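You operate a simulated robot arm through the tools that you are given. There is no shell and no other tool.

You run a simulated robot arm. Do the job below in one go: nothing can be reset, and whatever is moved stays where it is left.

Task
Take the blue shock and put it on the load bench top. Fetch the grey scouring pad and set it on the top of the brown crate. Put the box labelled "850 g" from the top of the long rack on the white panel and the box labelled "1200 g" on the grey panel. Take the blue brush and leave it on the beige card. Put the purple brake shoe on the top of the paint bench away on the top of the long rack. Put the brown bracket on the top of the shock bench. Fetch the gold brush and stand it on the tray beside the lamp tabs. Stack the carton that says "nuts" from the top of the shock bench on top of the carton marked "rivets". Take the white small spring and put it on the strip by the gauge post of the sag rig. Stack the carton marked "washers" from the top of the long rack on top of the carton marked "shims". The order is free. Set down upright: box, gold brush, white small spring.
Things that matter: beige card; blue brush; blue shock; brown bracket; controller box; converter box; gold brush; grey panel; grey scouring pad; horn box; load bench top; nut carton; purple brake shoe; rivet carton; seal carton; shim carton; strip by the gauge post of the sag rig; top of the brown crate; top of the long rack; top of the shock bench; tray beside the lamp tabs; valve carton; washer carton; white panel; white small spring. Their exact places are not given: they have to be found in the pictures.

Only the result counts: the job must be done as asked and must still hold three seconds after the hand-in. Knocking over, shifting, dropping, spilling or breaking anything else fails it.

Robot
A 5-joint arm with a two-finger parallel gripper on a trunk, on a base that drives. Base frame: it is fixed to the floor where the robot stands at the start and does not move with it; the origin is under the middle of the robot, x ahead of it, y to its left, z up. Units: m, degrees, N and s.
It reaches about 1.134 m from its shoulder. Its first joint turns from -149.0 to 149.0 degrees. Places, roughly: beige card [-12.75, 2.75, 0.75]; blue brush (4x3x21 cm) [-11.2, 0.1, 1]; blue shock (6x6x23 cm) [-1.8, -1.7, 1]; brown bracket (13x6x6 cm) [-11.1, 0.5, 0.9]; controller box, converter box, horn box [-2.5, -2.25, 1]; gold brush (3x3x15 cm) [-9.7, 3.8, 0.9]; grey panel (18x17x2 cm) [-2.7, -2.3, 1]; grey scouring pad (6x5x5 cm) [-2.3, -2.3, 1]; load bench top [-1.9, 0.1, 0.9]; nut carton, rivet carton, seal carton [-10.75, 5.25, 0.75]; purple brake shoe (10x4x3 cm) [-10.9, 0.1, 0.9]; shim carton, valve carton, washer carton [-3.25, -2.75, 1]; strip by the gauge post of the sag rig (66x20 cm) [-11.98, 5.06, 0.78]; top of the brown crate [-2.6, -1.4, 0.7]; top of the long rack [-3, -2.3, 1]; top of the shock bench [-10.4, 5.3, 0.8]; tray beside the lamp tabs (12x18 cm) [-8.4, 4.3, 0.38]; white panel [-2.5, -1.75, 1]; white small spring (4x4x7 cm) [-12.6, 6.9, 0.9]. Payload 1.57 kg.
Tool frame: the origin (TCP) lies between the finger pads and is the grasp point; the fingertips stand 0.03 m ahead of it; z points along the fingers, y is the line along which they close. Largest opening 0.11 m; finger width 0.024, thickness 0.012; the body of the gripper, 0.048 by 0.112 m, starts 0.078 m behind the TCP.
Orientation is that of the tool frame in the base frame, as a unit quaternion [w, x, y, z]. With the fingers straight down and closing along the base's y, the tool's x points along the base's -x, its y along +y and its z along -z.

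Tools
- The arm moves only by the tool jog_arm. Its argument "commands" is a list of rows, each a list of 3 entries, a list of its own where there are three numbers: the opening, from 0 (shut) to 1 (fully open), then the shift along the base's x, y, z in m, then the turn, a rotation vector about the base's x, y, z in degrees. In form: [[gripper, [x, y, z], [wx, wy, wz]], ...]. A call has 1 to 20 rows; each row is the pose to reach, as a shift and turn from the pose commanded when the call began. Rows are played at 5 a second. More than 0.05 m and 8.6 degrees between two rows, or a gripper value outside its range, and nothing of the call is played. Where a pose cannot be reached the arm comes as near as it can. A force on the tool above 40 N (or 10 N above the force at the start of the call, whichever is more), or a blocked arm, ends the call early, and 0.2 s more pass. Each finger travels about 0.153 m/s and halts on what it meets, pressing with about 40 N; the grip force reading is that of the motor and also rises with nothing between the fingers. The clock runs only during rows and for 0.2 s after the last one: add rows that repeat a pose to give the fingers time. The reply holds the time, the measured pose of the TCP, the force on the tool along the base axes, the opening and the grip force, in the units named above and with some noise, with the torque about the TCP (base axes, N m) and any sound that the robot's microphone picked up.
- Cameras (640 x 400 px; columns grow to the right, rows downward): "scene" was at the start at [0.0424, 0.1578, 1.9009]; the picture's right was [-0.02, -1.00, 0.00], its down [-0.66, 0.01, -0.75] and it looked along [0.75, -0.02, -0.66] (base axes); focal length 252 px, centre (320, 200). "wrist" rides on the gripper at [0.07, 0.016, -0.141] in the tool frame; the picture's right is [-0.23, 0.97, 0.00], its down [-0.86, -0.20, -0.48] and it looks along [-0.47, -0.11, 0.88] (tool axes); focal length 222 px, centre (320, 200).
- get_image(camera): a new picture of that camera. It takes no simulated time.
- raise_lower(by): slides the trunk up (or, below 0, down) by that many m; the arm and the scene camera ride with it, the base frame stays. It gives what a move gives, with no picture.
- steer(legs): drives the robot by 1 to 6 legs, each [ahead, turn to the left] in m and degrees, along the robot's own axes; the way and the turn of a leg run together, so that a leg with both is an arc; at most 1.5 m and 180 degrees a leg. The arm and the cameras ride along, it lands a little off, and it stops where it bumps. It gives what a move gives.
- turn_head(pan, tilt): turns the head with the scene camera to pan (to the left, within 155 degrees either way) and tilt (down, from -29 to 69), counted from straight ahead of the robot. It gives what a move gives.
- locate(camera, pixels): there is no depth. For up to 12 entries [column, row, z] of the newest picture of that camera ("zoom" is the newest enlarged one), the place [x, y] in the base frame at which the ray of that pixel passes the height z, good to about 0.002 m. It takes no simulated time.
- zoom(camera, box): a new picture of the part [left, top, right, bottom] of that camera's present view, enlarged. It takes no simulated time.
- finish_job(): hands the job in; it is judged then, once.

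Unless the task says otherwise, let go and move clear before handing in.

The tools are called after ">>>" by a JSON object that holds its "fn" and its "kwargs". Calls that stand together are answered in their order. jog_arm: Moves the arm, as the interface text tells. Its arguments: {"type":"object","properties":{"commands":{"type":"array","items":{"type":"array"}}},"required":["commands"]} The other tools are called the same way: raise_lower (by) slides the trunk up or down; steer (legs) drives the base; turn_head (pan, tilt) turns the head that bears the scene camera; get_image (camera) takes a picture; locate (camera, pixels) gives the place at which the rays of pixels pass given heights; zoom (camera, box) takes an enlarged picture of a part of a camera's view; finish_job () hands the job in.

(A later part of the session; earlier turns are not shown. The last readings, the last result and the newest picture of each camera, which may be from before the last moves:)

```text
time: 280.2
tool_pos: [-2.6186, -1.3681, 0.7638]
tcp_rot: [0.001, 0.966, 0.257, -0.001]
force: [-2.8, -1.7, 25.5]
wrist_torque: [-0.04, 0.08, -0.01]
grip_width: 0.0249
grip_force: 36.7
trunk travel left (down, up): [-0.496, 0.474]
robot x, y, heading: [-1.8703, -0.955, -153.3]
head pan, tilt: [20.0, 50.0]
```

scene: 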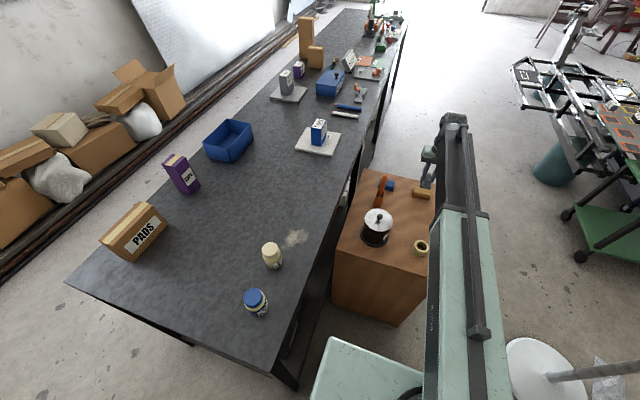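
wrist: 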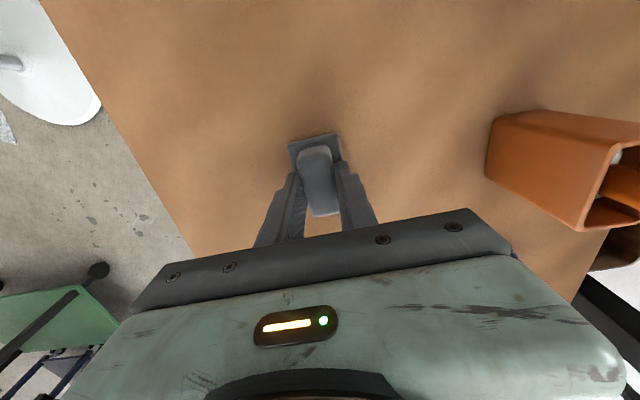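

Contact made. I'll relieve 3 mm, open the fingers moderately and rise.

>>> {"fn": "raise_lower", "kwargs": {"by": 0.002}}

>>> {"fn": "jog_arm", "kwargs": {"commands": [[0.3, [0, 0, 0], [0, 0, 0]], [0.4, [0, 0, 0], [0, 0, 0]], [0.55, [0, 0, 0], [0, 0, 0]], [0.7, [0, 0, 0], [0, 0, 0]], [0.7, [0, 0, 0], [0, 0, 0]]]}}

>>> {"fn": "raise_lower", "kwargs": {"by": 0.47}}

>>> {"fn": "get_image", "kwargs": {"camera": "wrist"}}

>>> {"fn": "get_image", "kwargs": {"camera": "scene"}}

```text
time: 280.7
tool_pos: [-2.6201, -1.3694, 0.764]
tcp_rot: [0.0, 0.966, 0.257, -0.001]
force: [-0.2, 0.6, 1.0]
wrist_torque: [0.02, 0.04, 0.04]
grip_width: 0.0249
grip_force: 36.4
trunk travel left (down, up): [-0.498, 0.472]
robot x, y, heading: [-1.8726, -0.9533, -153.3]
head pan, tilt: [20.0, 50.0]
```

```text
time: 281.9
tool_pos: [-2.6208, -1.3693, 0.7655]
tcp_rot: [0.0, 0.966, 0.257, 0.001]
force: [-0.4, -0.5, -0.7]
wrist_torque: [0.03, 0.0, 0.01]
grip_width: 0.0773
grip_force: 0.0
trunk travel left (down, up): [-0.498, 0.472]
robot x, y, heading: [-1.8692, -0.9527, -153.2]
head pan, tilt: [20.0, 50.0]
```

```text
refused: 0.47 is not a number from -0.4 to 0.4
```

```text
taken
```

wrist: 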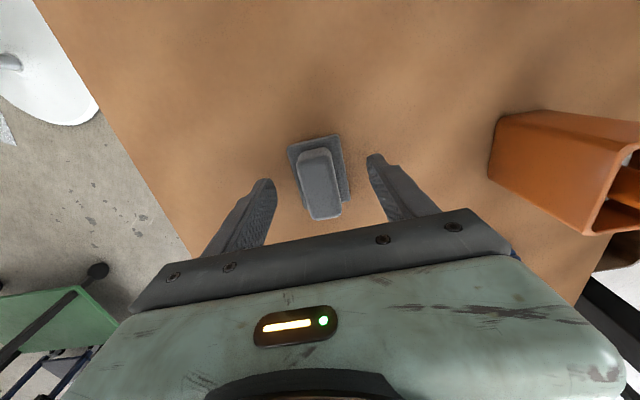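

```text
taken
```

scene: 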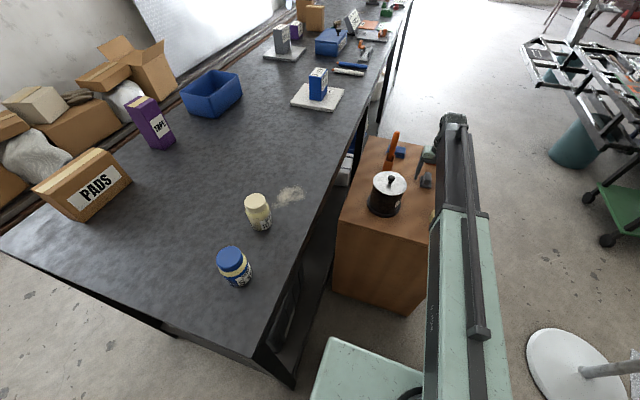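

The pad rests on the crate. I'll raise in two steps and then survey the route toward the far benches.

>>> {"fn": "raise_lower", "kwargs": {"by": 0.15}}

>>> {"fn": "raise_lower", "kwargs": {"by": 0.322}}

>>> {"fn": "turn_head", "kwargs": {"pan": 0, "tilt": 20}}

>>> {"fn": "get_image", "kwargs": {"camera": "scene"}}

>>> {"fn": "turn_head", "kwargs": {"pan": -60, "tilt": 20}}

>>> {"fn": "get_image", "kwargs": {"camera": "scene"}}

>>> {"fn": "turn_head", "kwargs": {"pan": -110, "tilt": 20}}

>>> {"fn": "get_image", "kwargs": {"camera": "scene"}}

```text
time: 283.7
tool_pos: [-2.6217, -1.3681, 0.9146]
tcp_rot: [0.0, 0.966, 0.257, 0.0]
force: [-0.2, 0.5, -0.7]
wrist_torque: [-0.01, 0.02, -0.01]
grip_width: 0.077
grip_force: 0.1
trunk travel left (down, up): [-0.648, 0.322]
robot x, y, heading: [-1.872, -0.9545, -153.6]
head pan, tilt: [20.0, 50.0]
```

```text
time: 286.8
tool_pos: [-2.6221, -1.3701, 1.2369]
tcp_rot: [-0.001, 0.966, 0.257, 0.001]
force: [-0.4, 0.1, 0.8]
wrist_torque: [0.0, 0.02, -0.01]
grip_width: 0.077
grip_force: 0.0
trunk travel left (down, up): [-0.97, 0.0]
robot x, y, heading: [-1.8719, -0.9554, -153.2]
head pan, tilt: [20.0, 50.0]
```

```text
time: 287.8
tool_pos: [-2.6212, -1.3691, 1.237]
tcp_rot: [0.0, 0.966, 0.258, 0.001]
force: [-0.7, 0.2, -0.4]
wrist_torque: [-0.03, 0.0, 0.01]
grip_width: 0.0772
grip_force: 0.0
trunk travel left (down, up): [-0.97, 0.0]
robot x, y, heading: [-1.8725, -0.9546, -153.4]
head pan, tilt: [0.0, 20.0]
```

```text
taken
```

scene: 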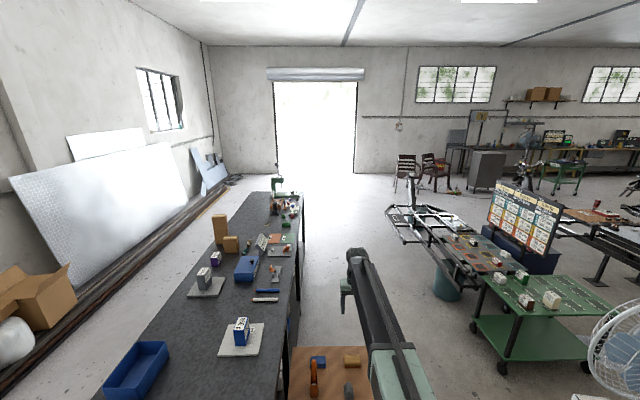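

```text
time: 289.1
tool_pos: [-2.621, -1.3697, 1.237]
tcp_rot: [0.0, 0.966, 0.258, 0.001]
force: [0.8, -0.1, 0.4]
wrist_torque: [0.0, 0.01, 0.0]
grip_width: 0.0769
grip_force: 0.1
trunk travel left (down, up): [-0.97, 0.0]
robot x, y, heading: [-1.8687, -0.9558, -153.3]
head pan, tilt: [-60.0, 20.0]
```

```text
taken
```

scene: 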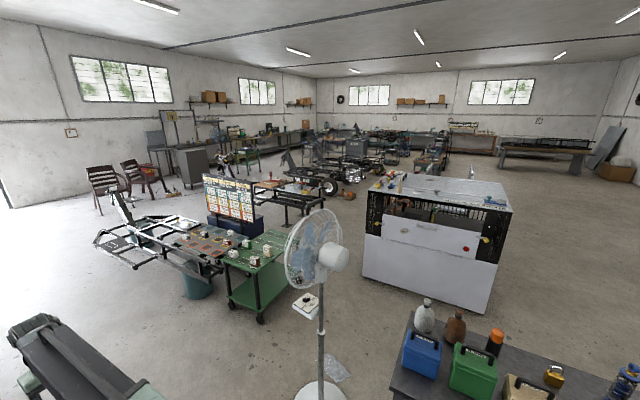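

```text
time: 290.3
tool_pos: [-2.622, -1.3681, 1.2369]
tcp_rot: [0.0, 0.966, 0.257, -0.001]
force: [-0.3, 0.3, 0.3]
wrist_torque: [0.02, 0.01, -0.01]
grip_width: 0.0772
grip_force: 0.0
trunk travel left (down, up): [-0.97, 0.0]
robot x, y, heading: [-1.8707, -0.9564, -153.6]
head pan, tilt: [-110.0, 20.0]
```

```text
taken
```

scene: 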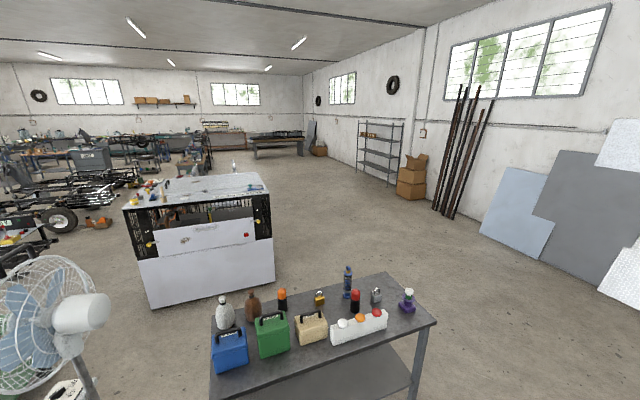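

I'll locate the floor obstacles along the lane past the crate (trolley, bucket, chassis frame).

>>> {"fn": "turn_head", "kwargs": {"pan": -25, "tilt": 28}}

>>> {"fn": "get_image", "kwargs": {"camera": "scene"}}

```text
time: 291.9
tool_pos: [-2.621, -1.3694, 1.2368]
tcp_rot: [0.0, 0.966, 0.257, 0.0]
force: [0.1, 0.6, 0.6]
wrist_torque: [0.02, 0.02, 0.02]
grip_width: 0.077
grip_force: 0.0
trunk travel left (down, up): [-0.97, 0.0]
robot x, y, heading: [-1.8736, -0.9559, -153.3]
head pan, tilt: [-25.0, 28.0]
```

```text
taken
```

scene: 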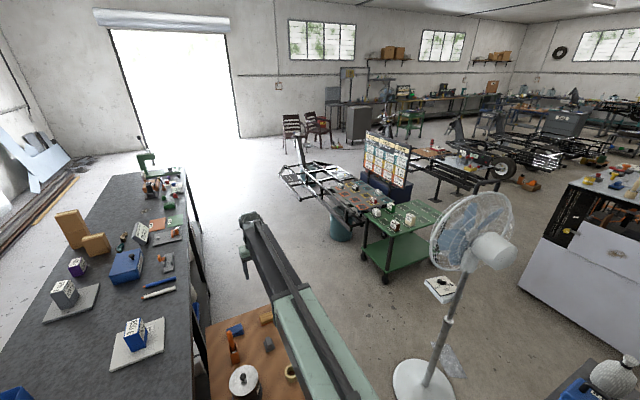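

>>> {"fn": "locate", "kwargs": {"camera": "scene", "pixels": [[383, 283, 0.0], [362, 265, 0.0], [455, 258, 0.0], [340, 242, 0.0], [282, 178, 0.4], [300, 208, 0.4], [395, 398, 0.0], [430, 365, 0.0], [190, 190, 0.948], [285, 150, 0.0], [355, 145, 0.0], [500, 190, 0.0]]}}

>>> {"fn": "zoom", "kwargs": {"camera": "scene", "box": [260, 70, 640, 260]}}

```text
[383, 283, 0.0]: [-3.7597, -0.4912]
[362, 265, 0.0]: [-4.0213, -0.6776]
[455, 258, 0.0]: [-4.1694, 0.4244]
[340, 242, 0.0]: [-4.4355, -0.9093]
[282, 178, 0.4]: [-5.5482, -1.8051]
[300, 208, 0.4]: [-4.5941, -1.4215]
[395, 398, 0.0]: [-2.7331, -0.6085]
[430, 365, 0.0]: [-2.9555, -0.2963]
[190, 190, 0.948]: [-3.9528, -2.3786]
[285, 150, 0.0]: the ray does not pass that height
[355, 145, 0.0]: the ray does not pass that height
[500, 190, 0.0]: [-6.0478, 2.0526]
```

```text
1.68 times, centred on (450, 165) of scene
```

zoom: 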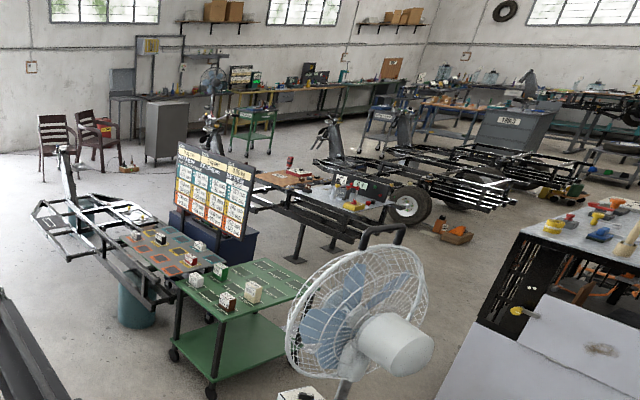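

The lane past the crate is squeezed by the fan base (v≥0.7). I'll check where the fan's cage hangs in relation to the lane.

>>> {"fn": "locate", "kwargs": {"camera": "scene", "pixels": [[495, 250, 1.2], [430, 240, 1.2], [490, 192, 1.4], [455, 270, 1.1], [424, 383, 0.0], [445, 320, 0.5], [430, 240, 1.3], [430, 240, 1.1]]}}

>>> {"fn": "turn_head", "kwargs": {"pan": -55, "tilt": 50}}

>>> {"fn": "get_image", "kwargs": {"camera": "scene"}}

```text
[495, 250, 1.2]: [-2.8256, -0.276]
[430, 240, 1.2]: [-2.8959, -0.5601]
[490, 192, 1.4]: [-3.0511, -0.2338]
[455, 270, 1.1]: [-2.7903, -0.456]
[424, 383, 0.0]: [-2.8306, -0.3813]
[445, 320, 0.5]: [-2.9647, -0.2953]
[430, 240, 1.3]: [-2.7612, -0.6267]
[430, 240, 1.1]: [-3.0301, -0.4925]
```

```text
time: 292.8
tool_pos: [-2.6211, -1.3696, 1.2373]
tcp_rot: [0.0, 0.966, 0.257, -0.001]
force: [0.6, -0.3, 0.2]
wrist_torque: [0.03, 0.02, 0.0]
grip_width: 0.0771
grip_force: 0.0
trunk travel left (down, up): [-0.97, 0.0]
robot x, y, heading: [-1.8735, -0.9496, -153.2]
head pan, tilt: [-55.0, 50.0]
```

```text
taken
```

scene: 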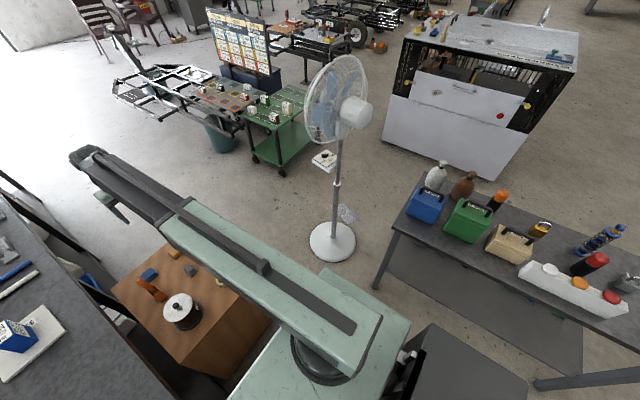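

The fan base is centred near u 2.69, v 0.95, leaving about 0.63 m between crate and fan – passable at v≈0.44. I'll measure its edge exactly, and retract the arm.

>>> {"fn": "locate", "kwargs": {"camera": "scene", "pixels": [[310, 243, 0.0], [332, 262, 0.0], [356, 241, 0.0], [333, 223, 0.0], [375, 290, 0.0], [388, 224, 0.868], [193, 378, 0.0], [270, 322, 0.71], [316, 262, 0.0]]}}

>>> {"fn": "jog_arm", "kwargs": {"commands": [[1, [0.042, 0.023, 0], [0, 0, 0]], [1, [0.084, 0.047, 0], [0, 0, 0]], [1, [0.126, 0.07, 0], [0, 0, 0]], [1, [0.168, 0.094, 0], [0, 0, 0]], [1, [0.21, 0.117, 0], [0, 0, 0]], [1, [0.218, 0.122, 0], [0, 0, 0]]]}}

```text
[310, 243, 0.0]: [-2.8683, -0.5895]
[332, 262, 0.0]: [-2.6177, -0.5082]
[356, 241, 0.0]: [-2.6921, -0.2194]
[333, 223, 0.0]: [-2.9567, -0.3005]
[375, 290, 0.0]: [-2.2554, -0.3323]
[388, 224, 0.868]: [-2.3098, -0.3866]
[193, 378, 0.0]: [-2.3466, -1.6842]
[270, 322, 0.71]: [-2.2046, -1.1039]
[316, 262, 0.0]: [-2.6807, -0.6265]
```

```text
time: 294.2
tool_pos: [-2.4039, -1.2467, 1.2363]
tcp_rot: [0.0, 0.966, 0.257, 0.0]
force: [0.8, 0.1, 0.2]
wrist_torque: [0.02, -0.02, -0.01]
grip_width: 0.1098
grip_force: 0.1
trunk travel left (down, up): [-0.97, 0.0]
robot x, y, heading: [-1.8713, -0.9534, -153.4]
head pan, tilt: [-55.0, 50.0]
```

The gap is about 0.60 m centred at v≈0.43. I'll first shift right by reversing with a left heading, then straighten.

>>> {"fn": "steer", "kwargs": {"legs": [[0, 30], [-0.6, 0], [0, -30]]}}

```text
time: 300.5
tool_pos: [-2.0641, -0.7545, 1.2379]
tcp_rot: [0.0, 0.967, 0.253, -0.001]
force: [0.1, -0.8, 0.0]
wrist_torque: [0.01, 0.07, 0.0]
grip_width: 0.1102
grip_force: 0.1
trunk travel left (down, up): [-0.97, 0.0]
robot x, y, heading: [-1.53, -0.4642, -153.8]
head pan, tilt: [-55.0, 50.0]
```

Position u≈1.57, v≈0.285 as planned. Next: ahead 0.74, turn right 19°, ahead 0.4, turn left 20°.

>>> {"fn": "steer", "kwargs": {"legs": [[0.74, 0], [0, -19]]}}

>>> {"fn": "turn_head", "kwargs": {"pan": 0, "tilt": 60}}

>>> {"fn": "get_image", "kwargs": {"camera": "scene"}}

```text
time: 305.5
tool_pos: [-2.7808, -0.8907, 1.2366]
tcp_rot: [0.0, 0.996, 0.094, -0.001]
force: [-0.3, 0.5, 0.2]
wrist_torque: [-0.01, -0.02, -0.03]
grip_width: 0.1096
grip_force: 0.1
trunk travel left (down, up): [-0.97, 0.0]
robot x, y, heading: [-2.1788, -0.7889, -171.9]
head pan, tilt: [-55.0, 50.0]
```

```text
time: 306.8
tool_pos: [-2.7797, -0.8917, 1.2374]
tcp_rot: [0.001, 0.996, 0.095, 0.0]
force: [-0.1, 0.0, 0.6]
wrist_torque: [0.01, 0.01, -0.02]
grip_width: 0.11
grip_force: 0.1
trunk travel left (down, up): [-0.97, 0.0]
robot x, y, heading: [-2.1779, -0.7885, -172.5]
head pan, tilt: [0.0, 60.0]
```

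```text
taken
```

scene: 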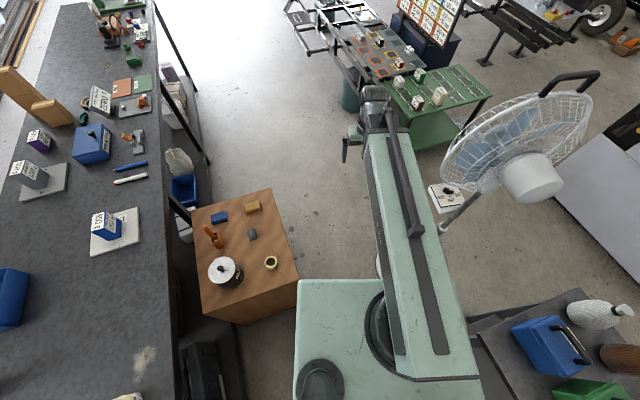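

I'm at u≈2.30, v≈0.29. I want to be sure about the fan cage before passing, so I'll locate its near edge.

>>> {"fn": "locate", "kwargs": {"camera": "scene", "pixels": [[442, 160, 1.1], [442, 160, 1.2], [442, 160, 1.3], [470, 192, 1.0], [470, 192, 1.1], [470, 192, 1.2], [530, 190, 1.2], [455, 218, 0.6], [455, 218, 0.8]]}}

>>> {"fn": "turn_head", "kwargs": {"pan": -50, "tilt": 35}}

>>> {"fn": "get_image", "kwargs": {"camera": "scene"}}

```text
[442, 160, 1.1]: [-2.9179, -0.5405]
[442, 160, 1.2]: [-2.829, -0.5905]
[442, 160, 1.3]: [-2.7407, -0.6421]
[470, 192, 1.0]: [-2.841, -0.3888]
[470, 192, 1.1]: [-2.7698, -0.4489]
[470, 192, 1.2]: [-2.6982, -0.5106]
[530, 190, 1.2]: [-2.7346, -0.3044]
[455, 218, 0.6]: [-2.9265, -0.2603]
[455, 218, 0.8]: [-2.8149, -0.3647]
```

```text
time: 307.9
tool_pos: [-2.7789, -0.8916, 1.2368]
tcp_rot: [0.001, 0.996, 0.094, 0.0]
force: [0.3, -0.7, -0.7]
wrist_torque: [-0.01, 0.0, 0.01]
grip_width: 0.1099
grip_force: 0.1
trunk travel left (down, up): [-0.97, 0.0]
robot x, y, heading: [-2.1758, -0.7894, -172.3]
head pan, tilt: [-50.0, 35.0]
```

```text
taken
```

scene: 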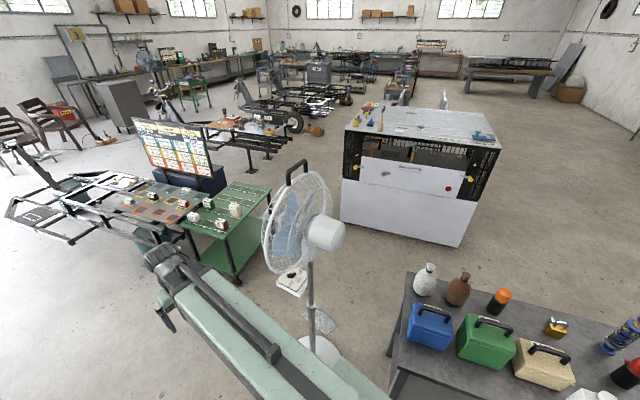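

The fan cage's near edge is at v≈0.68, z≈1.3, so I'll lower the trunk 0.3 m to keep the carriage well below it, then advance through the gap.

>>> {"fn": "raise_lower", "kwargs": {"by": -0.3}}

>>> {"fn": "steer", "kwargs": {"legs": [[0.38, 0]]}}

>>> {"fn": "turn_head", "kwargs": {"pan": -60, "tilt": 55}}

>>> {"fn": "get_image", "kwargs": {"camera": "scene"}}

>>> {"fn": "turn_head", "kwargs": {"pan": 80, "tilt": 65}}

>>> {"fn": "get_image", "kwargs": {"camera": "scene"}}

```text
time: 310.9
tool_pos: [-2.7798, -0.8914, 0.9381]
tcp_rot: [0.0, 0.996, 0.094, 0.0]
force: [0.0, -0.2, -0.2]
wrist_torque: [0.01, 0.0, -0.02]
grip_width: 0.11
grip_force: 0.1
trunk travel left (down, up): [-0.67, 0.3]
robot x, y, heading: [-2.1777, -0.7895, -172.5]
head pan, tilt: [-50.0, 35.0]
```

```text
time: 313.4
tool_pos: [-3.1589, -0.9493, 0.9389]
tcp_rot: [-0.002, 0.995, 0.1, 0.0]
force: [0.4, 0.9, 1.0]
wrist_torque: [-0.07, -0.04, -0.01]
grip_width: 0.1099
grip_force: 0.0
trunk travel left (down, up): [-0.67, 0.3]
robot x, y, heading: [-2.5617, -0.8331, -171.5]
head pan, tilt: [-50.0, 35.0]
```

```text
time: 314.2
tool_pos: [-3.1561, -0.9498, 0.9381]
tcp_rot: [-0.002, 0.995, 0.1, -0.001]
force: [0.1, 0.2, -0.2]
wrist_torque: [-0.02, 0.01, 0.02]
grip_width: 0.11
grip_force: 0.0
trunk travel left (down, up): [-0.67, 0.3]
robot x, y, heading: [-2.5595, -0.8346, -171.8]
head pan, tilt: [-60.0, 55.0]
```

```text
taken
```

scene: 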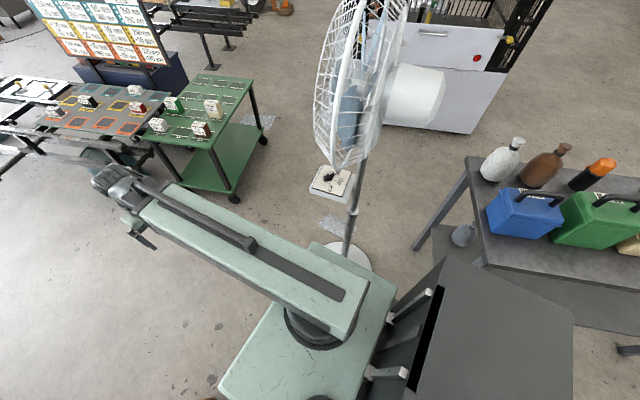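

```text
time: 316.4
tool_pos: [-3.1582, -0.948, 0.9382]
tcp_rot: [-0.001, 0.995, 0.101, -0.001]
force: [1.2, -0.2, -0.1]
wrist_torque: [-0.03, 0.0, 0.02]
grip_width: 0.1105
grip_force: 0.1
trunk travel left (down, up): [-0.67, 0.3]
robot x, y, heading: [-2.5581, -0.8386, -171.3]
head pan, tilt: [80.0, 65.0]
```

```text
taken
```

scene: 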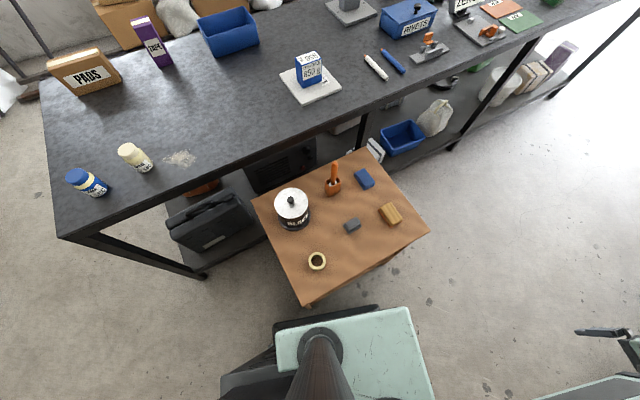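

The robot is between crate and fan with clearance on both sides. I'll straighten left 18.5° and move ahead out of the gap.

>>> {"fn": "steer", "kwargs": {"legs": [[0, 18.5], [0.9, 0]]}}

>>> {"fn": "turn_head", "kwargs": {"pan": -20, "tilt": 25}}

>>> {"fn": "get_image", "kwargs": {"camera": "scene"}}

>>> {"fn": "turn_head", "kwargs": {"pan": -140, "tilt": 35}}

>>> {"fn": "get_image", "kwargs": {"camera": "scene"}}

```text
time: 322.2
tool_pos: [-3.9057, -1.5276, 0.9367]
tcp_rot: [0.001, 0.968, 0.25, 0.0]
force: [-0.2, 0.0, -0.6]
wrist_torque: [-0.03, -0.02, -0.03]
grip_width: 0.1098
grip_force: 0.1
trunk travel left (down, up): [-0.67, 0.3]
robot x, y, heading: [-3.371, -1.2419, -154.0]
head pan, tilt: [80.0, 65.0]
```

```text
time: 323.9
tool_pos: [-3.9053, -1.5275, 0.9362]
tcp_rot: [-0.001, 0.968, 0.25, 0.0]
force: [-0.5, 0.1, -0.2]
wrist_torque: [0.02, 0.02, 0.04]
grip_width: 0.11
grip_force: 0.0
trunk travel left (down, up): [-0.67, 0.3]
robot x, y, heading: [-3.3668, -1.2384, -154.2]
head pan, tilt: [-20.0, 25.0]
```

```text
taken
```

scene: 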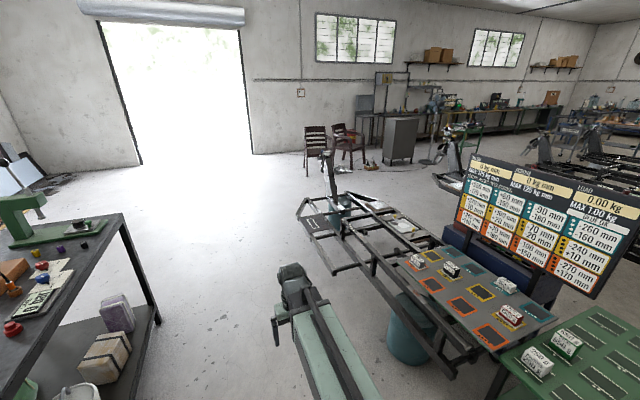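

```text
time: 325.9
tool_pos: [-3.9046, -1.5268, 0.9373]
tcp_rot: [0.0, 0.968, 0.251, -0.001]
force: [-0.5, -0.3, -0.2]
wrist_torque: [0.0, -0.03, 0.0]
grip_width: 0.1102
grip_force: 0.0
trunk travel left (down, up): [-0.67, 0.3]
robot x, y, heading: [-3.368, -1.2385, -154.0]
head pan, tilt: [-140.0, 35.0]
```

```text
taken
```

scene: 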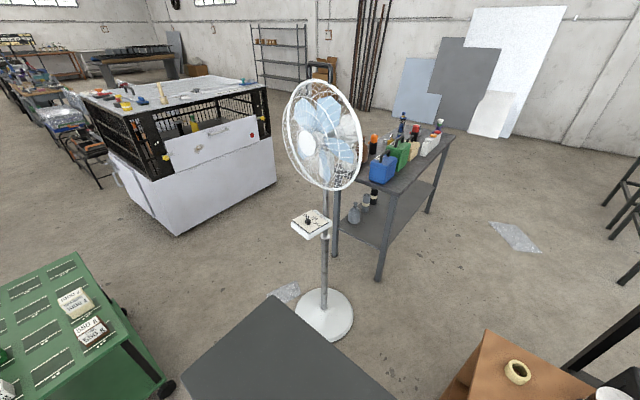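

Past the gap at u≈3.56. The chassis frame at right keeps v≥0.83, so I'll drift slightly left and go ahead about 2.7 m.

>>> {"fn": "raise_lower", "kwargs": {"by": 0.3}}

>>> {"fn": "steer", "kwargs": {"legs": [[0, 8], [1.3, 0], [0, -7], [1.4, 0]]}}

>>> {"fn": "turn_head", "kwargs": {"pan": -50, "tilt": 25}}

>>> {"fn": "get_image", "kwargs": {"camera": "scene"}}

>>> {"fn": "turn_head", "kwargs": {"pan": 0, "tilt": 25}}

>>> {"fn": "get_image", "kwargs": {"camera": "scene"}}

```text
time: 328.9
tool_pos: [-3.906, -1.5268, 1.2364]
tcp_rot: [0.001, 0.968, 0.25, -0.001]
force: [1.2, 0.2, 0.5]
wrist_torque: [0.01, 0.0, -0.02]
grip_width: 0.1098
grip_force: 0.0
trunk travel left (down, up): [-0.97, 0.0]
robot x, y, heading: [-3.3681, -1.2417, -154.2]
head pan, tilt: [-140.0, 35.0]
```

```text
time: 343.4
tool_pos: [-6.2142, -2.9666, 1.2362]
tcp_rot: [0.0, 0.959, 0.284, 0.0]
force: [-0.4, -0.2, 0.1]
wrist_torque: [-0.01, -0.03, -0.03]
grip_width: 0.1098
grip_force: 0.0
trunk travel left (down, up): [-0.97, 0.0]
robot x, y, heading: [-5.6996, -2.6442, -150.1]
head pan, tilt: [-140.0, 35.0]
```

```text
time: 345.0
tool_pos: [-6.2142, -2.9664, 1.2372]
tcp_rot: [0.0, 0.959, 0.285, 0.0]
force: [-0.5, -0.3, -0.9]
wrist_torque: [-0.01, -0.01, -0.02]
grip_width: 0.11
grip_force: 0.0
trunk travel left (down, up): [-0.97, 0.0]
robot x, y, heading: [-5.6987, -2.64, -150.1]
head pan, tilt: [-50.0, 25.0]
```

```text
taken
```

scene: 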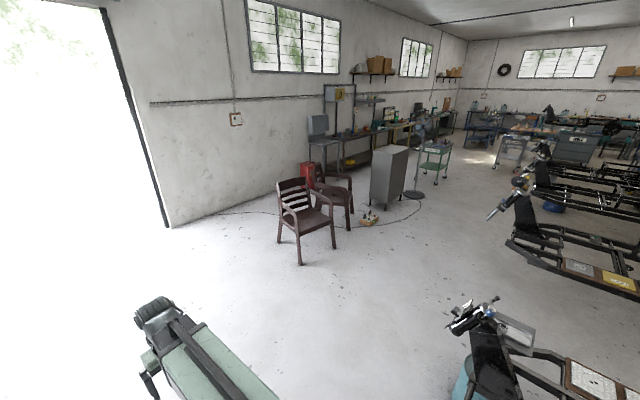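

```text
time: 346.2
tool_pos: [-6.2144, -2.9668, 1.2369]
tcp_rot: [0.0, 0.959, 0.284, -0.001]
force: [-0.1, 0.1, 0.2]
wrist_torque: [-0.01, 0.0, -0.02]
grip_width: 0.11
grip_force: 0.0
trunk travel left (down, up): [-0.97, 0.0]
robot x, y, heading: [-5.6988, -2.6451, -150.3]
head pan, tilt: [0.0, 25.0]
```

```text
taken
```

scene: 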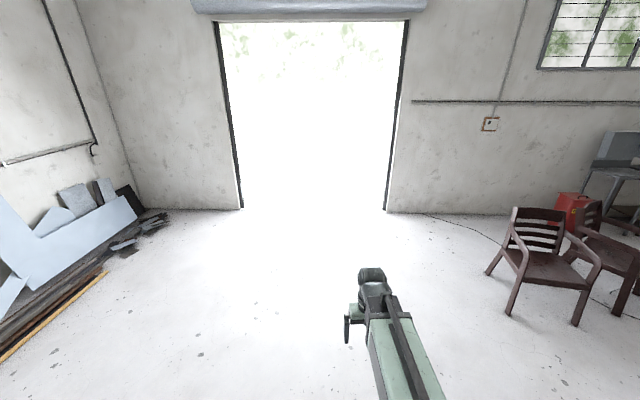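

I'm at u≈6.28, v≈0.25 near the door. I'll map floor points of chairs, cabinet, cord and chassis tips for the lane toward the benches.

>>> {"fn": "turn_head", "kwargs": {"pan": -60, "tilt": 25}}

>>> {"fn": "get_image", "kwargs": {"camera": "scene"}}

>>> {"fn": "zoom", "kwargs": {"camera": "scene", "box": [200, 60, 500, 250]}}

```text
time: 347.5
tool_pos: [-6.2144, -2.9657, 1.2372]
tcp_rot: [0.001, 0.959, 0.284, 0.0]
force: [-0.1, 0.6, -1.2]
wrist_torque: [0.03, -0.04, 0.03]
grip_width: 0.1099
grip_force: 0.0
trunk travel left (down, up): [-0.97, 0.0]
robot x, y, heading: [-5.6951, -2.6459, -150.3]
head pan, tilt: [-60.0, 25.0]
```

```text
taken
```

scene: 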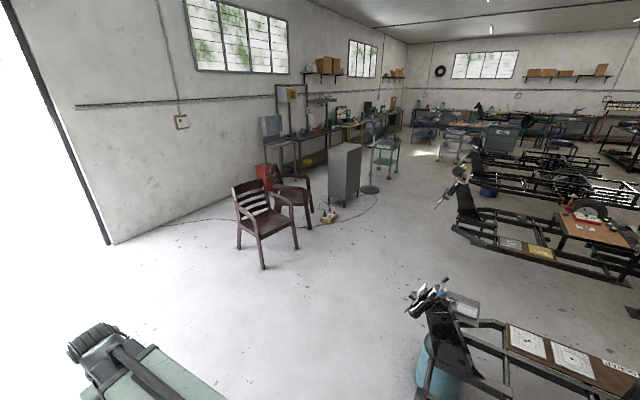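

```text
2.11 times, centred on (350, 155) of scene
```

zoom: 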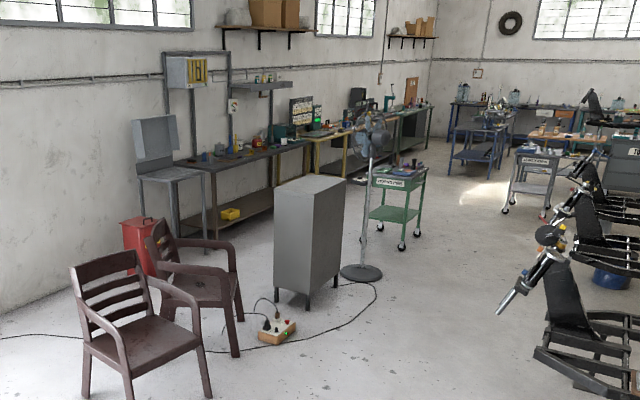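

>>> {"fn": "locate", "kwargs": {"camera": "scene", "pixels": [[264, 268, 0.0], [297, 245, 0.0], [330, 220, 0.0], [375, 205, 0.0], [380, 190, 0.0], [345, 203, 0.0], [400, 175, 0.0], [418, 300, 0.9], [425, 398, 0.0], [455, 225, 0.4], [480, 160, 0.4], [390, 178, 0.0]]}}

```text
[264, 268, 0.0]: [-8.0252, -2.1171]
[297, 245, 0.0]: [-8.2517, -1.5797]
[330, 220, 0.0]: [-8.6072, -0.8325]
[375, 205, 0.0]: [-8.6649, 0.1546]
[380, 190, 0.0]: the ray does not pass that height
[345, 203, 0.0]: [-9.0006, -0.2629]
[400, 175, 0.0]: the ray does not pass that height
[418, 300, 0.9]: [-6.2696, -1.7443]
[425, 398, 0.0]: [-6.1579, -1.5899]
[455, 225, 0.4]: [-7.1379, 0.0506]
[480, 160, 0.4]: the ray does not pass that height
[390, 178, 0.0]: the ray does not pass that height
```

The lane between chassis tips (u≤6.4) and chairs/cord (u≥7.6) is wide. I'll move to u≈7.0 and drive along it.

>>> {"fn": "steer", "kwargs": {"legs": [[0.72, 0], [0, -92.5], [1.5, 0], [1.4, 0]]}}

>>> {"fn": "turn_head", "kwargs": {"pan": 0, "tilt": 22}}

>>> {"fn": "get_image", "kwargs": {"camera": "scene"}}

>>> {"fn": "turn_head", "kwargs": {"pan": 60, "tilt": 22}}

>>> {"fn": "get_image", "kwargs": {"camera": "scene"}}

```text
time: 368.9
tool_pos: [-7.9883, 0.0851, 1.2361]
tcp_rot: [0.0, 0.87, -0.492, 0.001]
force: [-0.2, -0.6, -0.2]
wrist_torque: [0.01, -0.02, 0.02]
grip_width: 0.1098
grip_force: 0.0
trunk travel left (down, up): [-0.97, 0.0]
robot x, y, heading: [-7.688, -0.4403, 117.9]
head pan, tilt: [-60.0, 25.0]
```

```text
time: 370.2
tool_pos: [-7.9897, 0.0855, 1.237]
tcp_rot: [0.0, 0.87, -0.492, 0.0]
force: [0.0, 0.0, -0.2]
wrist_torque: [-0.02, 0.02, 0.02]
grip_width: 0.11
grip_force: 0.2
trunk travel left (down, up): [-0.97, 0.0]
robot x, y, heading: [-7.688, -0.4407, 117.9]
head pan, tilt: [0.0, 22.0]
```

```text
taken
```

scene: 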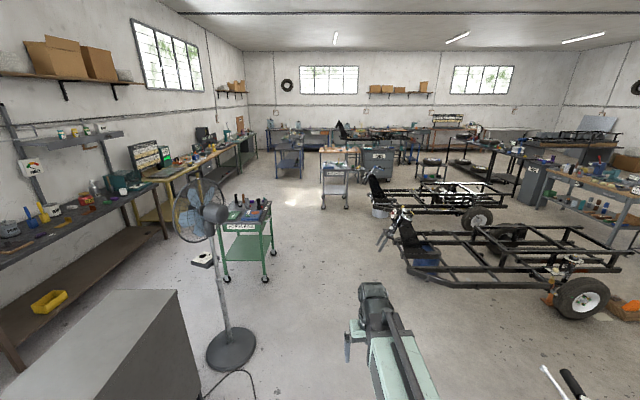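

```text
time: 371.6
tool_pos: [-7.9898, 0.0853, 1.2356]
tcp_rot: [0.001, 0.87, -0.492, 0.0]
force: [0.2, 0.6, -0.5]
wrist_torque: [0.02, -0.01, 0.04]
grip_width: 0.1101
grip_force: 0.1
trunk travel left (down, up): [-0.97, 0.0]
robot x, y, heading: [-7.6877, -0.4412, 117.9]
head pan, tilt: [60.0, 22.0]
```

```text
taken
```

scene: 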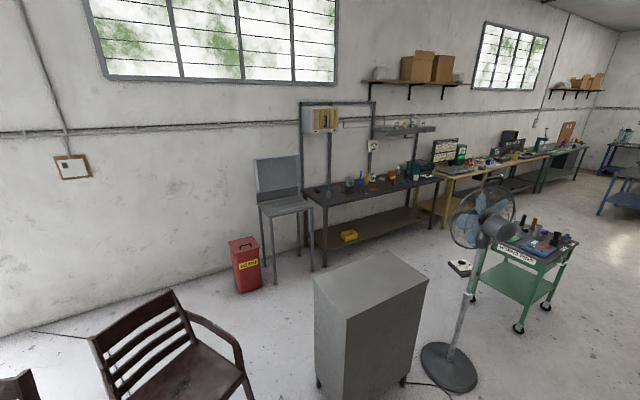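

The first wall bench (with cups and shelf) is the paint bench. I'll zoom on it and locate cabinet, fan and trolley on the floor.

>>> {"fn": "zoom", "kwargs": {"camera": "scene", "box": [290, 130, 470, 260]}}

>>> {"fn": "locate", "kwargs": {"camera": "scene", "pixels": [[318, 388, 0.0], [404, 385, 0.0], [448, 392, 0.0], [424, 345, 0.0], [474, 302, 0.0], [519, 332, 0.0], [548, 308, 0.0], [324, 266, 0.0], [435, 228, 0.0], [322, 207, 0.9], [443, 182, 0.9]]}}

```text
3.08 times, centred on (380, 195) of scene
```

zoom: 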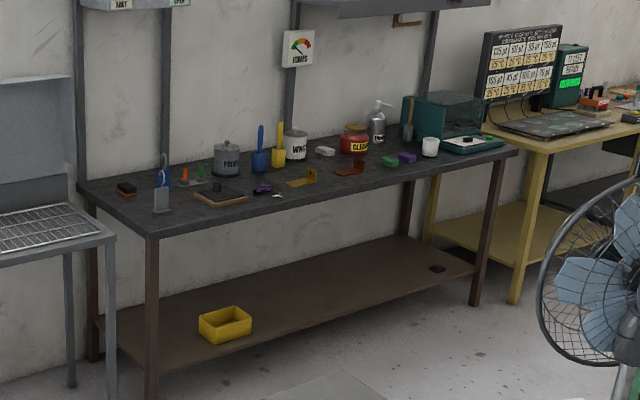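

```text
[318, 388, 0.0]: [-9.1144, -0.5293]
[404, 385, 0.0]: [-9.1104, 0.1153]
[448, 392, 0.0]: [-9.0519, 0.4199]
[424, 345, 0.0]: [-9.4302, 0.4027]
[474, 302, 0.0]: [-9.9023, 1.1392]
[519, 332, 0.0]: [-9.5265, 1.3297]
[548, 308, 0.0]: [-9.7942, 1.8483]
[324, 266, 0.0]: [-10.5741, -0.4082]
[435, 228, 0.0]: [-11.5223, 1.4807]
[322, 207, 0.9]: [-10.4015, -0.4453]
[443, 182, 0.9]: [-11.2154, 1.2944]
```

I'll check the chassis handlebars ahead on the right side of the lane.

>>> {"fn": "turn_head", "kwargs": {"pan": 0, "tilt": 22}}

>>> {"fn": "get_image", "kwargs": {"camera": "scene"}}

>>> {"fn": "locate", "kwargs": {"camera": "scene", "pixels": [[378, 245, 0.8], [410, 272, 0.0], [372, 215, 0.0], [322, 208, 0.0], [228, 370, 0.0], [208, 355, 0.0], [265, 282, 0.0], [225, 280, 0.0], [275, 255, 0.0], [545, 370, 0.9], [545, 370, 0.7]]}}

>>> {"fn": "zoom", "kwargs": {"camera": "scene", "box": [220, 90, 460, 240]}}

```text
time: 372.9
tool_pos: [-7.9894, 0.0843, 1.2367]
tcp_rot: [0.0, 0.87, -0.492, 0.0]
force: [0.0, -0.2, -0.3]
wrist_torque: [0.03, 0.02, 0.0]
grip_width: 0.11
grip_force: 0.1
trunk travel left (down, up): [-0.97, 0.0]
robot x, y, heading: [-7.6859, -0.4427, 118.0]
head pan, tilt: [0.0, 22.0]
```

```text
taken
```

scene: 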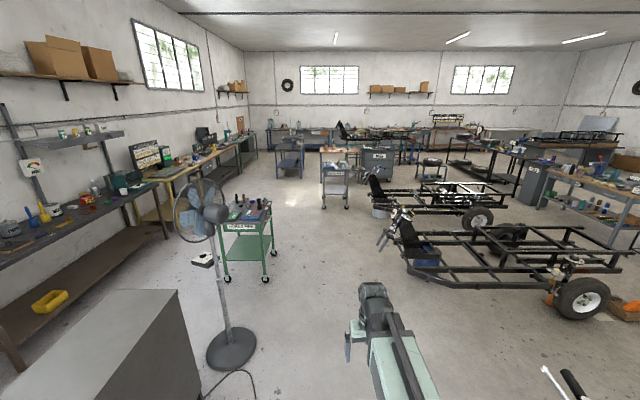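

```text
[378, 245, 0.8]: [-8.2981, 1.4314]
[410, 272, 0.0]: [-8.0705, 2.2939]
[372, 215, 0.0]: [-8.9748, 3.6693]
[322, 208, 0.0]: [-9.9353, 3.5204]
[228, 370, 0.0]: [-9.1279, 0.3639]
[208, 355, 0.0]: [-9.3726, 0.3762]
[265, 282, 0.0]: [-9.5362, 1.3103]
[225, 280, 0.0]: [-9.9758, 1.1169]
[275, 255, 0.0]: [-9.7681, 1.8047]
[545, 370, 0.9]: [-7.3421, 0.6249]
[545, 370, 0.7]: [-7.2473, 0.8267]
```

```text
2.67 times, centred on (340, 165) of scene
```

zoom: 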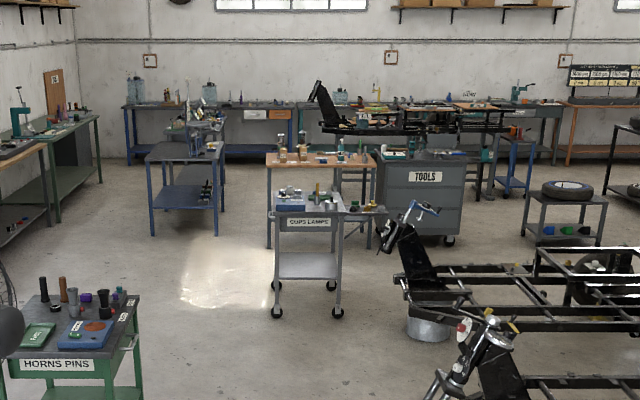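

Frame 3's handlebar reaches u≈6.75, so I'll shift to u≈7.33 and go on past the green trolley.

>>> {"fn": "steer", "kwargs": {"legs": [[0, 12], [1.3, 0], [0, -13], [1.2, 0], [1.15, 0]]}}

>>> {"fn": "turn_head", "kwargs": {"pan": 90, "tilt": 30}}

>>> {"fn": "get_image", "kwargs": {"camera": "scene"}}

>>> {"fn": "turn_head", "kwargs": {"pan": 0, "tilt": 25}}

>>> {"fn": "get_image", "kwargs": {"camera": "scene"}}

```text
time: 392.1
tool_pos: [-9.8987, 3.1719, 1.2381]
tcp_rot: [0.0, 0.872, -0.489, 0.0]
force: [0.1, -0.4, 0.0]
wrist_torque: [-0.01, 0.03, 0.0]
grip_width: 0.1102
grip_force: 0.0
trunk travel left (down, up): [-0.97, 0.0]
robot x, y, heading: [-9.5865, 2.6472, 118.3]
head pan, tilt: [0.0, 22.0]
```

```text
time: 393.8
tool_pos: [-9.8973, 3.1714, 1.2373]
tcp_rot: [0.0, 0.873, -0.488, 0.0]
force: [0.7, -0.3, -0.3]
wrist_torque: [-0.02, -0.01, -0.01]
grip_width: 0.1101
grip_force: 0.0
trunk travel left (down, up): [-0.97, 0.0]
robot x, y, heading: [-9.5881, 2.6531, 118.5]
head pan, tilt: [90.0, 30.0]
```

```text
taken
```

scene: 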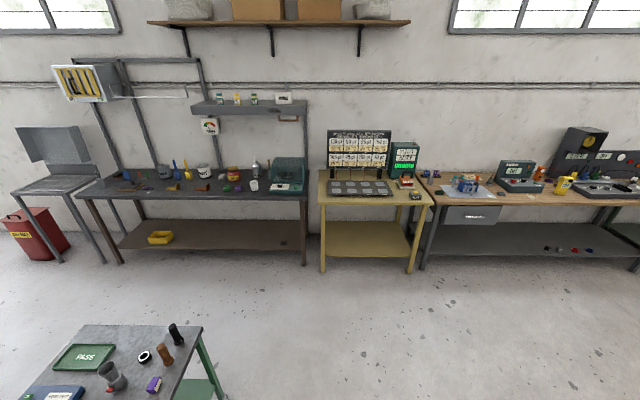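

```text
time: 395.4
tool_pos: [-9.8989, 3.1716, 1.2373]
tcp_rot: [0.001, 0.873, -0.488, 0.0]
force: [0.3, -0.5, 0.1]
wrist_torque: [0.02, 0.04, 0.0]
grip_width: 0.1102
grip_force: 0.1
trunk travel left (down, up): [-0.97, 0.0]
robot x, y, heading: [-9.5849, 2.6496, 118.1]
head pan, tilt: [0.0, 25.0]
```

```text
taken
```

scene: 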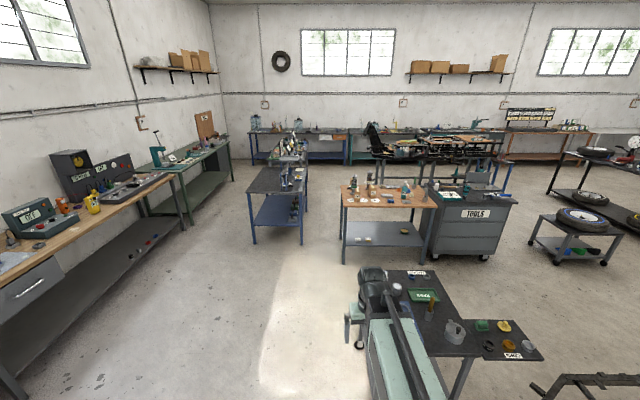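

I'm at u≈7.32, v≈6.73 beside the CUPS LAMPS trolley, with the paint bench to the left. I'll go round the green trolley into the aisle before the bench.

>>> {"fn": "steer", "kwargs": {"legs": [[0, 89], [1.48, 0], [0, 90], [1.35, 0]]}}

>>> {"fn": "turn_head", "kwargs": {"pan": -90, "tilt": 35}}

>>> {"fn": "get_image", "kwargs": {"camera": "scene"}}

```text
time: 416.8
tool_pos: [-9.8357, 0.2509, 1.2375]
tcp_rot: [0.0, 0.46, 0.888, 0.0]
force: [-0.2, -0.1, -0.4]
wrist_torque: [-0.01, 0.02, 0.01]
grip_width: 0.1102
grip_force: 0.0
trunk travel left (down, up): [-0.97, 0.0]
robot x, y, heading: [-10.1776, 0.7536, -58.0]
head pan, tilt: [0.0, 25.0]
```

```text
time: 418.5
tool_pos: [-9.8353, 0.2518, 1.236]
tcp_rot: [0.0, 0.459, 0.889, 0.001]
force: [0.3, 0.7, 0.1]
wrist_torque: [0.04, 0.01, 0.03]
grip_width: 0.11
grip_force: 0.1
trunk travel left (down, up): [-0.97, 0.0]
robot x, y, heading: [-10.1774, 0.7538, -57.8]
head pan, tilt: [-90.0, 35.0]
```

```text
taken
```

scene: 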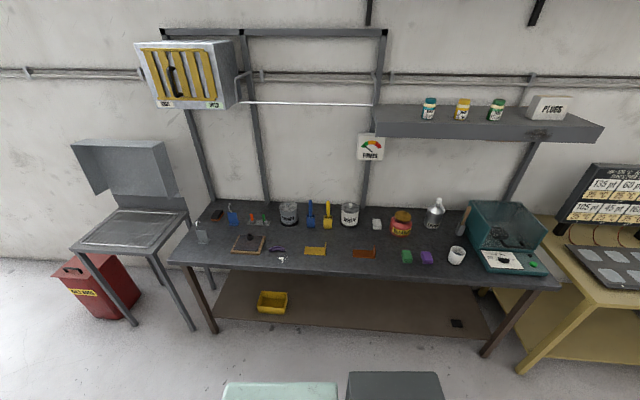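

The paint bench is right in front. I'll zoom in on its items.

>>> {"fn": "zoom", "kwargs": {"camera": "scene", "box": [180, 190, 330, 285]}}

>>> {"fn": "zoom", "kwargs": {"camera": "scene", "box": [300, 190, 460, 285]}}

```text
4.21 times, centred on (255, 238) of scene
```

zoom: 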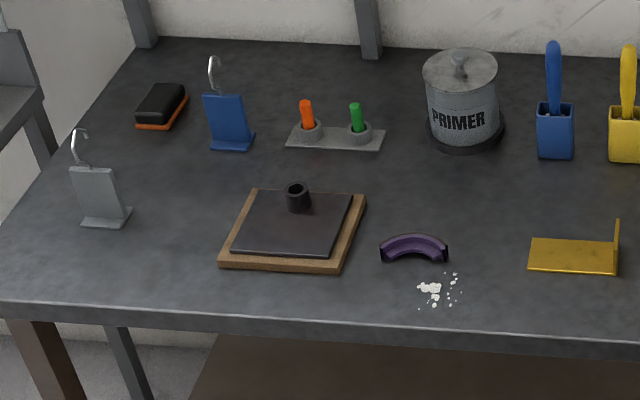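

```text
4.00 times, centred on (380, 238) of scene
```

zoom: 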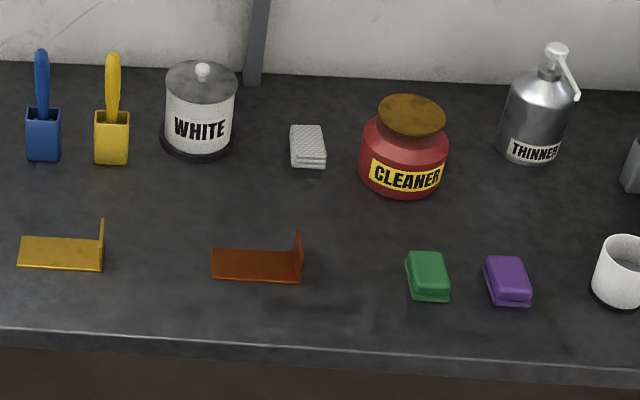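

The blue brush stands in a blue holder, the brown bracket lies at zoom-2 (258,265) and the purple brake shoe is the arc at zoom-1 (413,248). I'll turn to face the bench.

>>> {"fn": "steer", "kwargs": {"legs": [[0, -95]]}}

>>> {"fn": "turn_head", "kwargs": {"pan": 0, "tilt": 45}}

>>> {"fn": "get_image", "kwargs": {"camera": "scene"}}

>>> {"fn": "get_image", "kwargs": {"camera": "wrist"}}

```text
time: 422.9
tool_pos: [-10.6994, 0.4342, 1.2363]
tcp_rot: [0.0, 0.964, 0.265, 0.0]
force: [0.2, 0.2, -0.5]
wrist_torque: [0.03, -0.02, 0.03]
grip_width: 0.1101
grip_force: 0.1
trunk travel left (down, up): [-0.97, 0.0]
robot x, y, heading: [-10.1711, 0.7341, -152.6]
head pan, tilt: [-90.0, 35.0]
```

```text
time: 424.6
tool_pos: [-10.6997, 0.4363, 1.2365]
tcp_rot: [0.0, 0.964, 0.264, 0.0]
force: [-0.6, -1.3, 0.0]
wrist_torque: [-0.01, -0.01, 0.01]
grip_width: 0.1099
grip_force: 0.0
trunk travel left (down, up): [-0.97, 0.0]
robot x, y, heading: [-10.1695, 0.7383, -152.5]
head pan, tilt: [0.0, 45.0]
```

```text
taken
```

scene: 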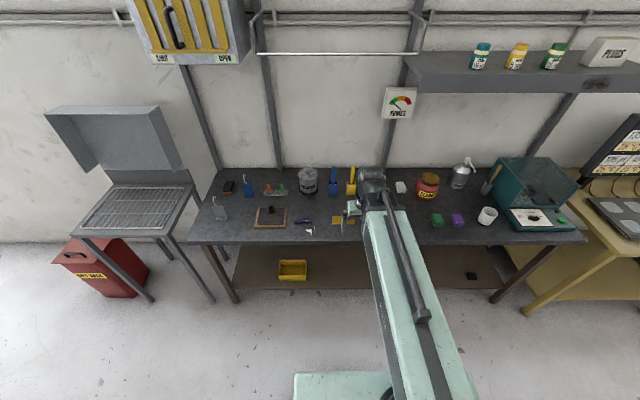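

```text
taken
```

wrist: 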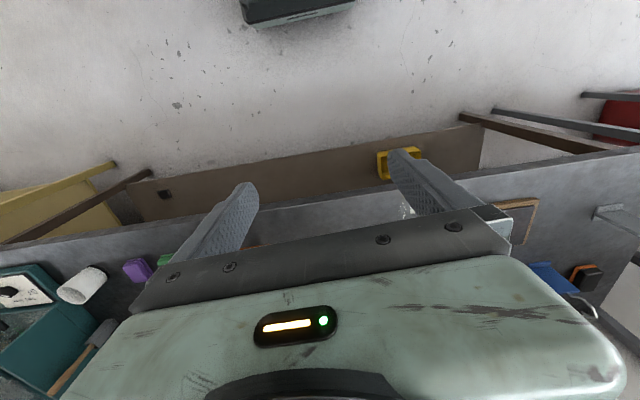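

I'll determine the bench height by comparing its front edge in both cameras.

>>> {"fn": "zoom", "kwargs": {"camera": "scene", "box": [180, 150, 360, 260]}}

>>> {"fn": "locate", "kwargs": {"camera": "scene", "pixels": [[300, 242, 0.8], [300, 242, 0.83], [300, 242, 0.86], [236, 301, 0.0], [192, 243, 0.83], [303, 222, 0.83], [333, 192, 0.85]]}}

>>> {"fn": "locate", "kwargs": {"camera": "wrist", "pixels": [[330, 191, 0.8], [330, 191, 0.83], [330, 191, 0.86], [280, 27, 0.3], [350, 8, 0.3], [250, 27, 0.3]]}}

```text
3.56 times, centred on (270, 205) of scene
```

zoom: 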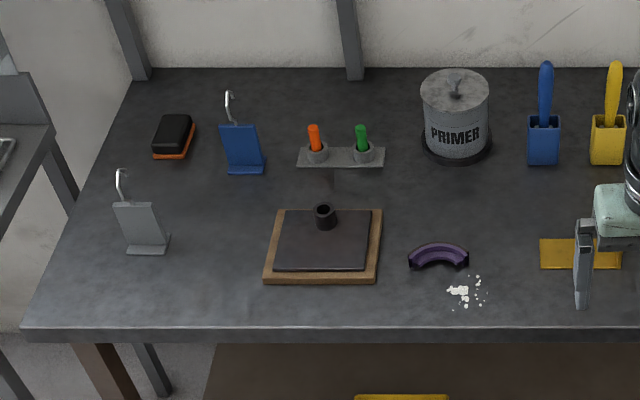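

```text
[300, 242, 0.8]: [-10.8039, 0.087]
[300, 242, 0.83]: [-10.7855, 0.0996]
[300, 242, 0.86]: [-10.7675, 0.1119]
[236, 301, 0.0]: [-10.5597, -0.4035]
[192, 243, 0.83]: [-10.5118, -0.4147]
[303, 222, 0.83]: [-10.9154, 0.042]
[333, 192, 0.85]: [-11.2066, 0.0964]
```

```text
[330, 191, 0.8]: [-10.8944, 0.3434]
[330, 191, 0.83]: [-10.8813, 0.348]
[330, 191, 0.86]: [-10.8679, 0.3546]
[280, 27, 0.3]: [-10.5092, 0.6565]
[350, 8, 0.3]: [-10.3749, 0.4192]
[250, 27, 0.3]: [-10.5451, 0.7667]
```

I'll drive 0.33 m closer to the bench and then measure again with the wrist camera above the items.

>>> {"fn": "locate", "kwargs": {"camera": "scene", "pixels": [[280, 170, 0.86], [333, 195, 0.86], [333, 170, 1.05], [365, 222, 0.86], [303, 221, 0.86]]}}

>>> {"fn": "steer", "kwargs": {"legs": [[0, -0.5], [0.33, 0]]}}

>>> {"fn": "get_image", "kwargs": {"camera": "wrist"}}

>>> {"fn": "get_image", "kwargs": {"camera": "scene"}}

```text
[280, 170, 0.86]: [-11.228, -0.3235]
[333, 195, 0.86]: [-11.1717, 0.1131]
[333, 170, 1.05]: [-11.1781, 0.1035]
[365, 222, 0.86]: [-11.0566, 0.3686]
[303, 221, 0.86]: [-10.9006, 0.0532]
```

```text
time: 427.1
tool_pos: [-10.9954, 0.2864, 1.2369]
tcp_rot: [0.001, 0.965, 0.261, 0.0]
force: [0.2, -0.5, -0.1]
wrist_torque: [0.04, -0.01, -0.04]
grip_width: 0.1099
grip_force: 0.0
trunk travel left (down, up): [-0.97, 0.0]
robot x, y, heading: [-10.4626, 0.5815, -152.6]
head pan, tilt: [0.0, 45.0]
```

```text
taken
```

wrist: 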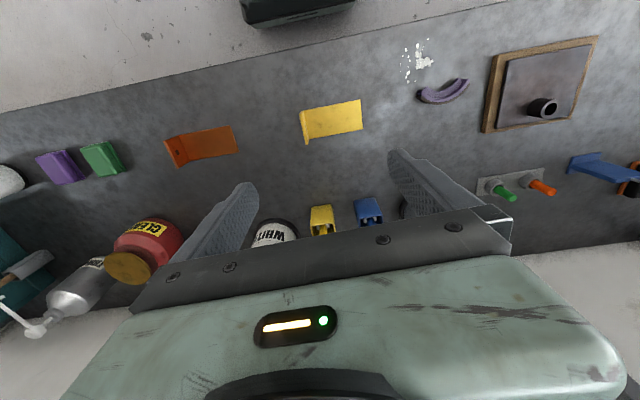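

```text
taken
```

scene: 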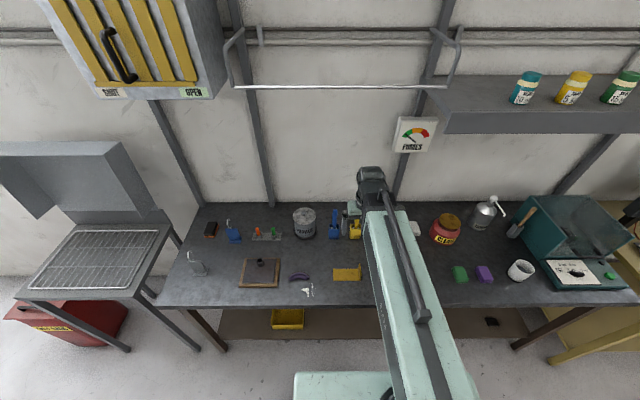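

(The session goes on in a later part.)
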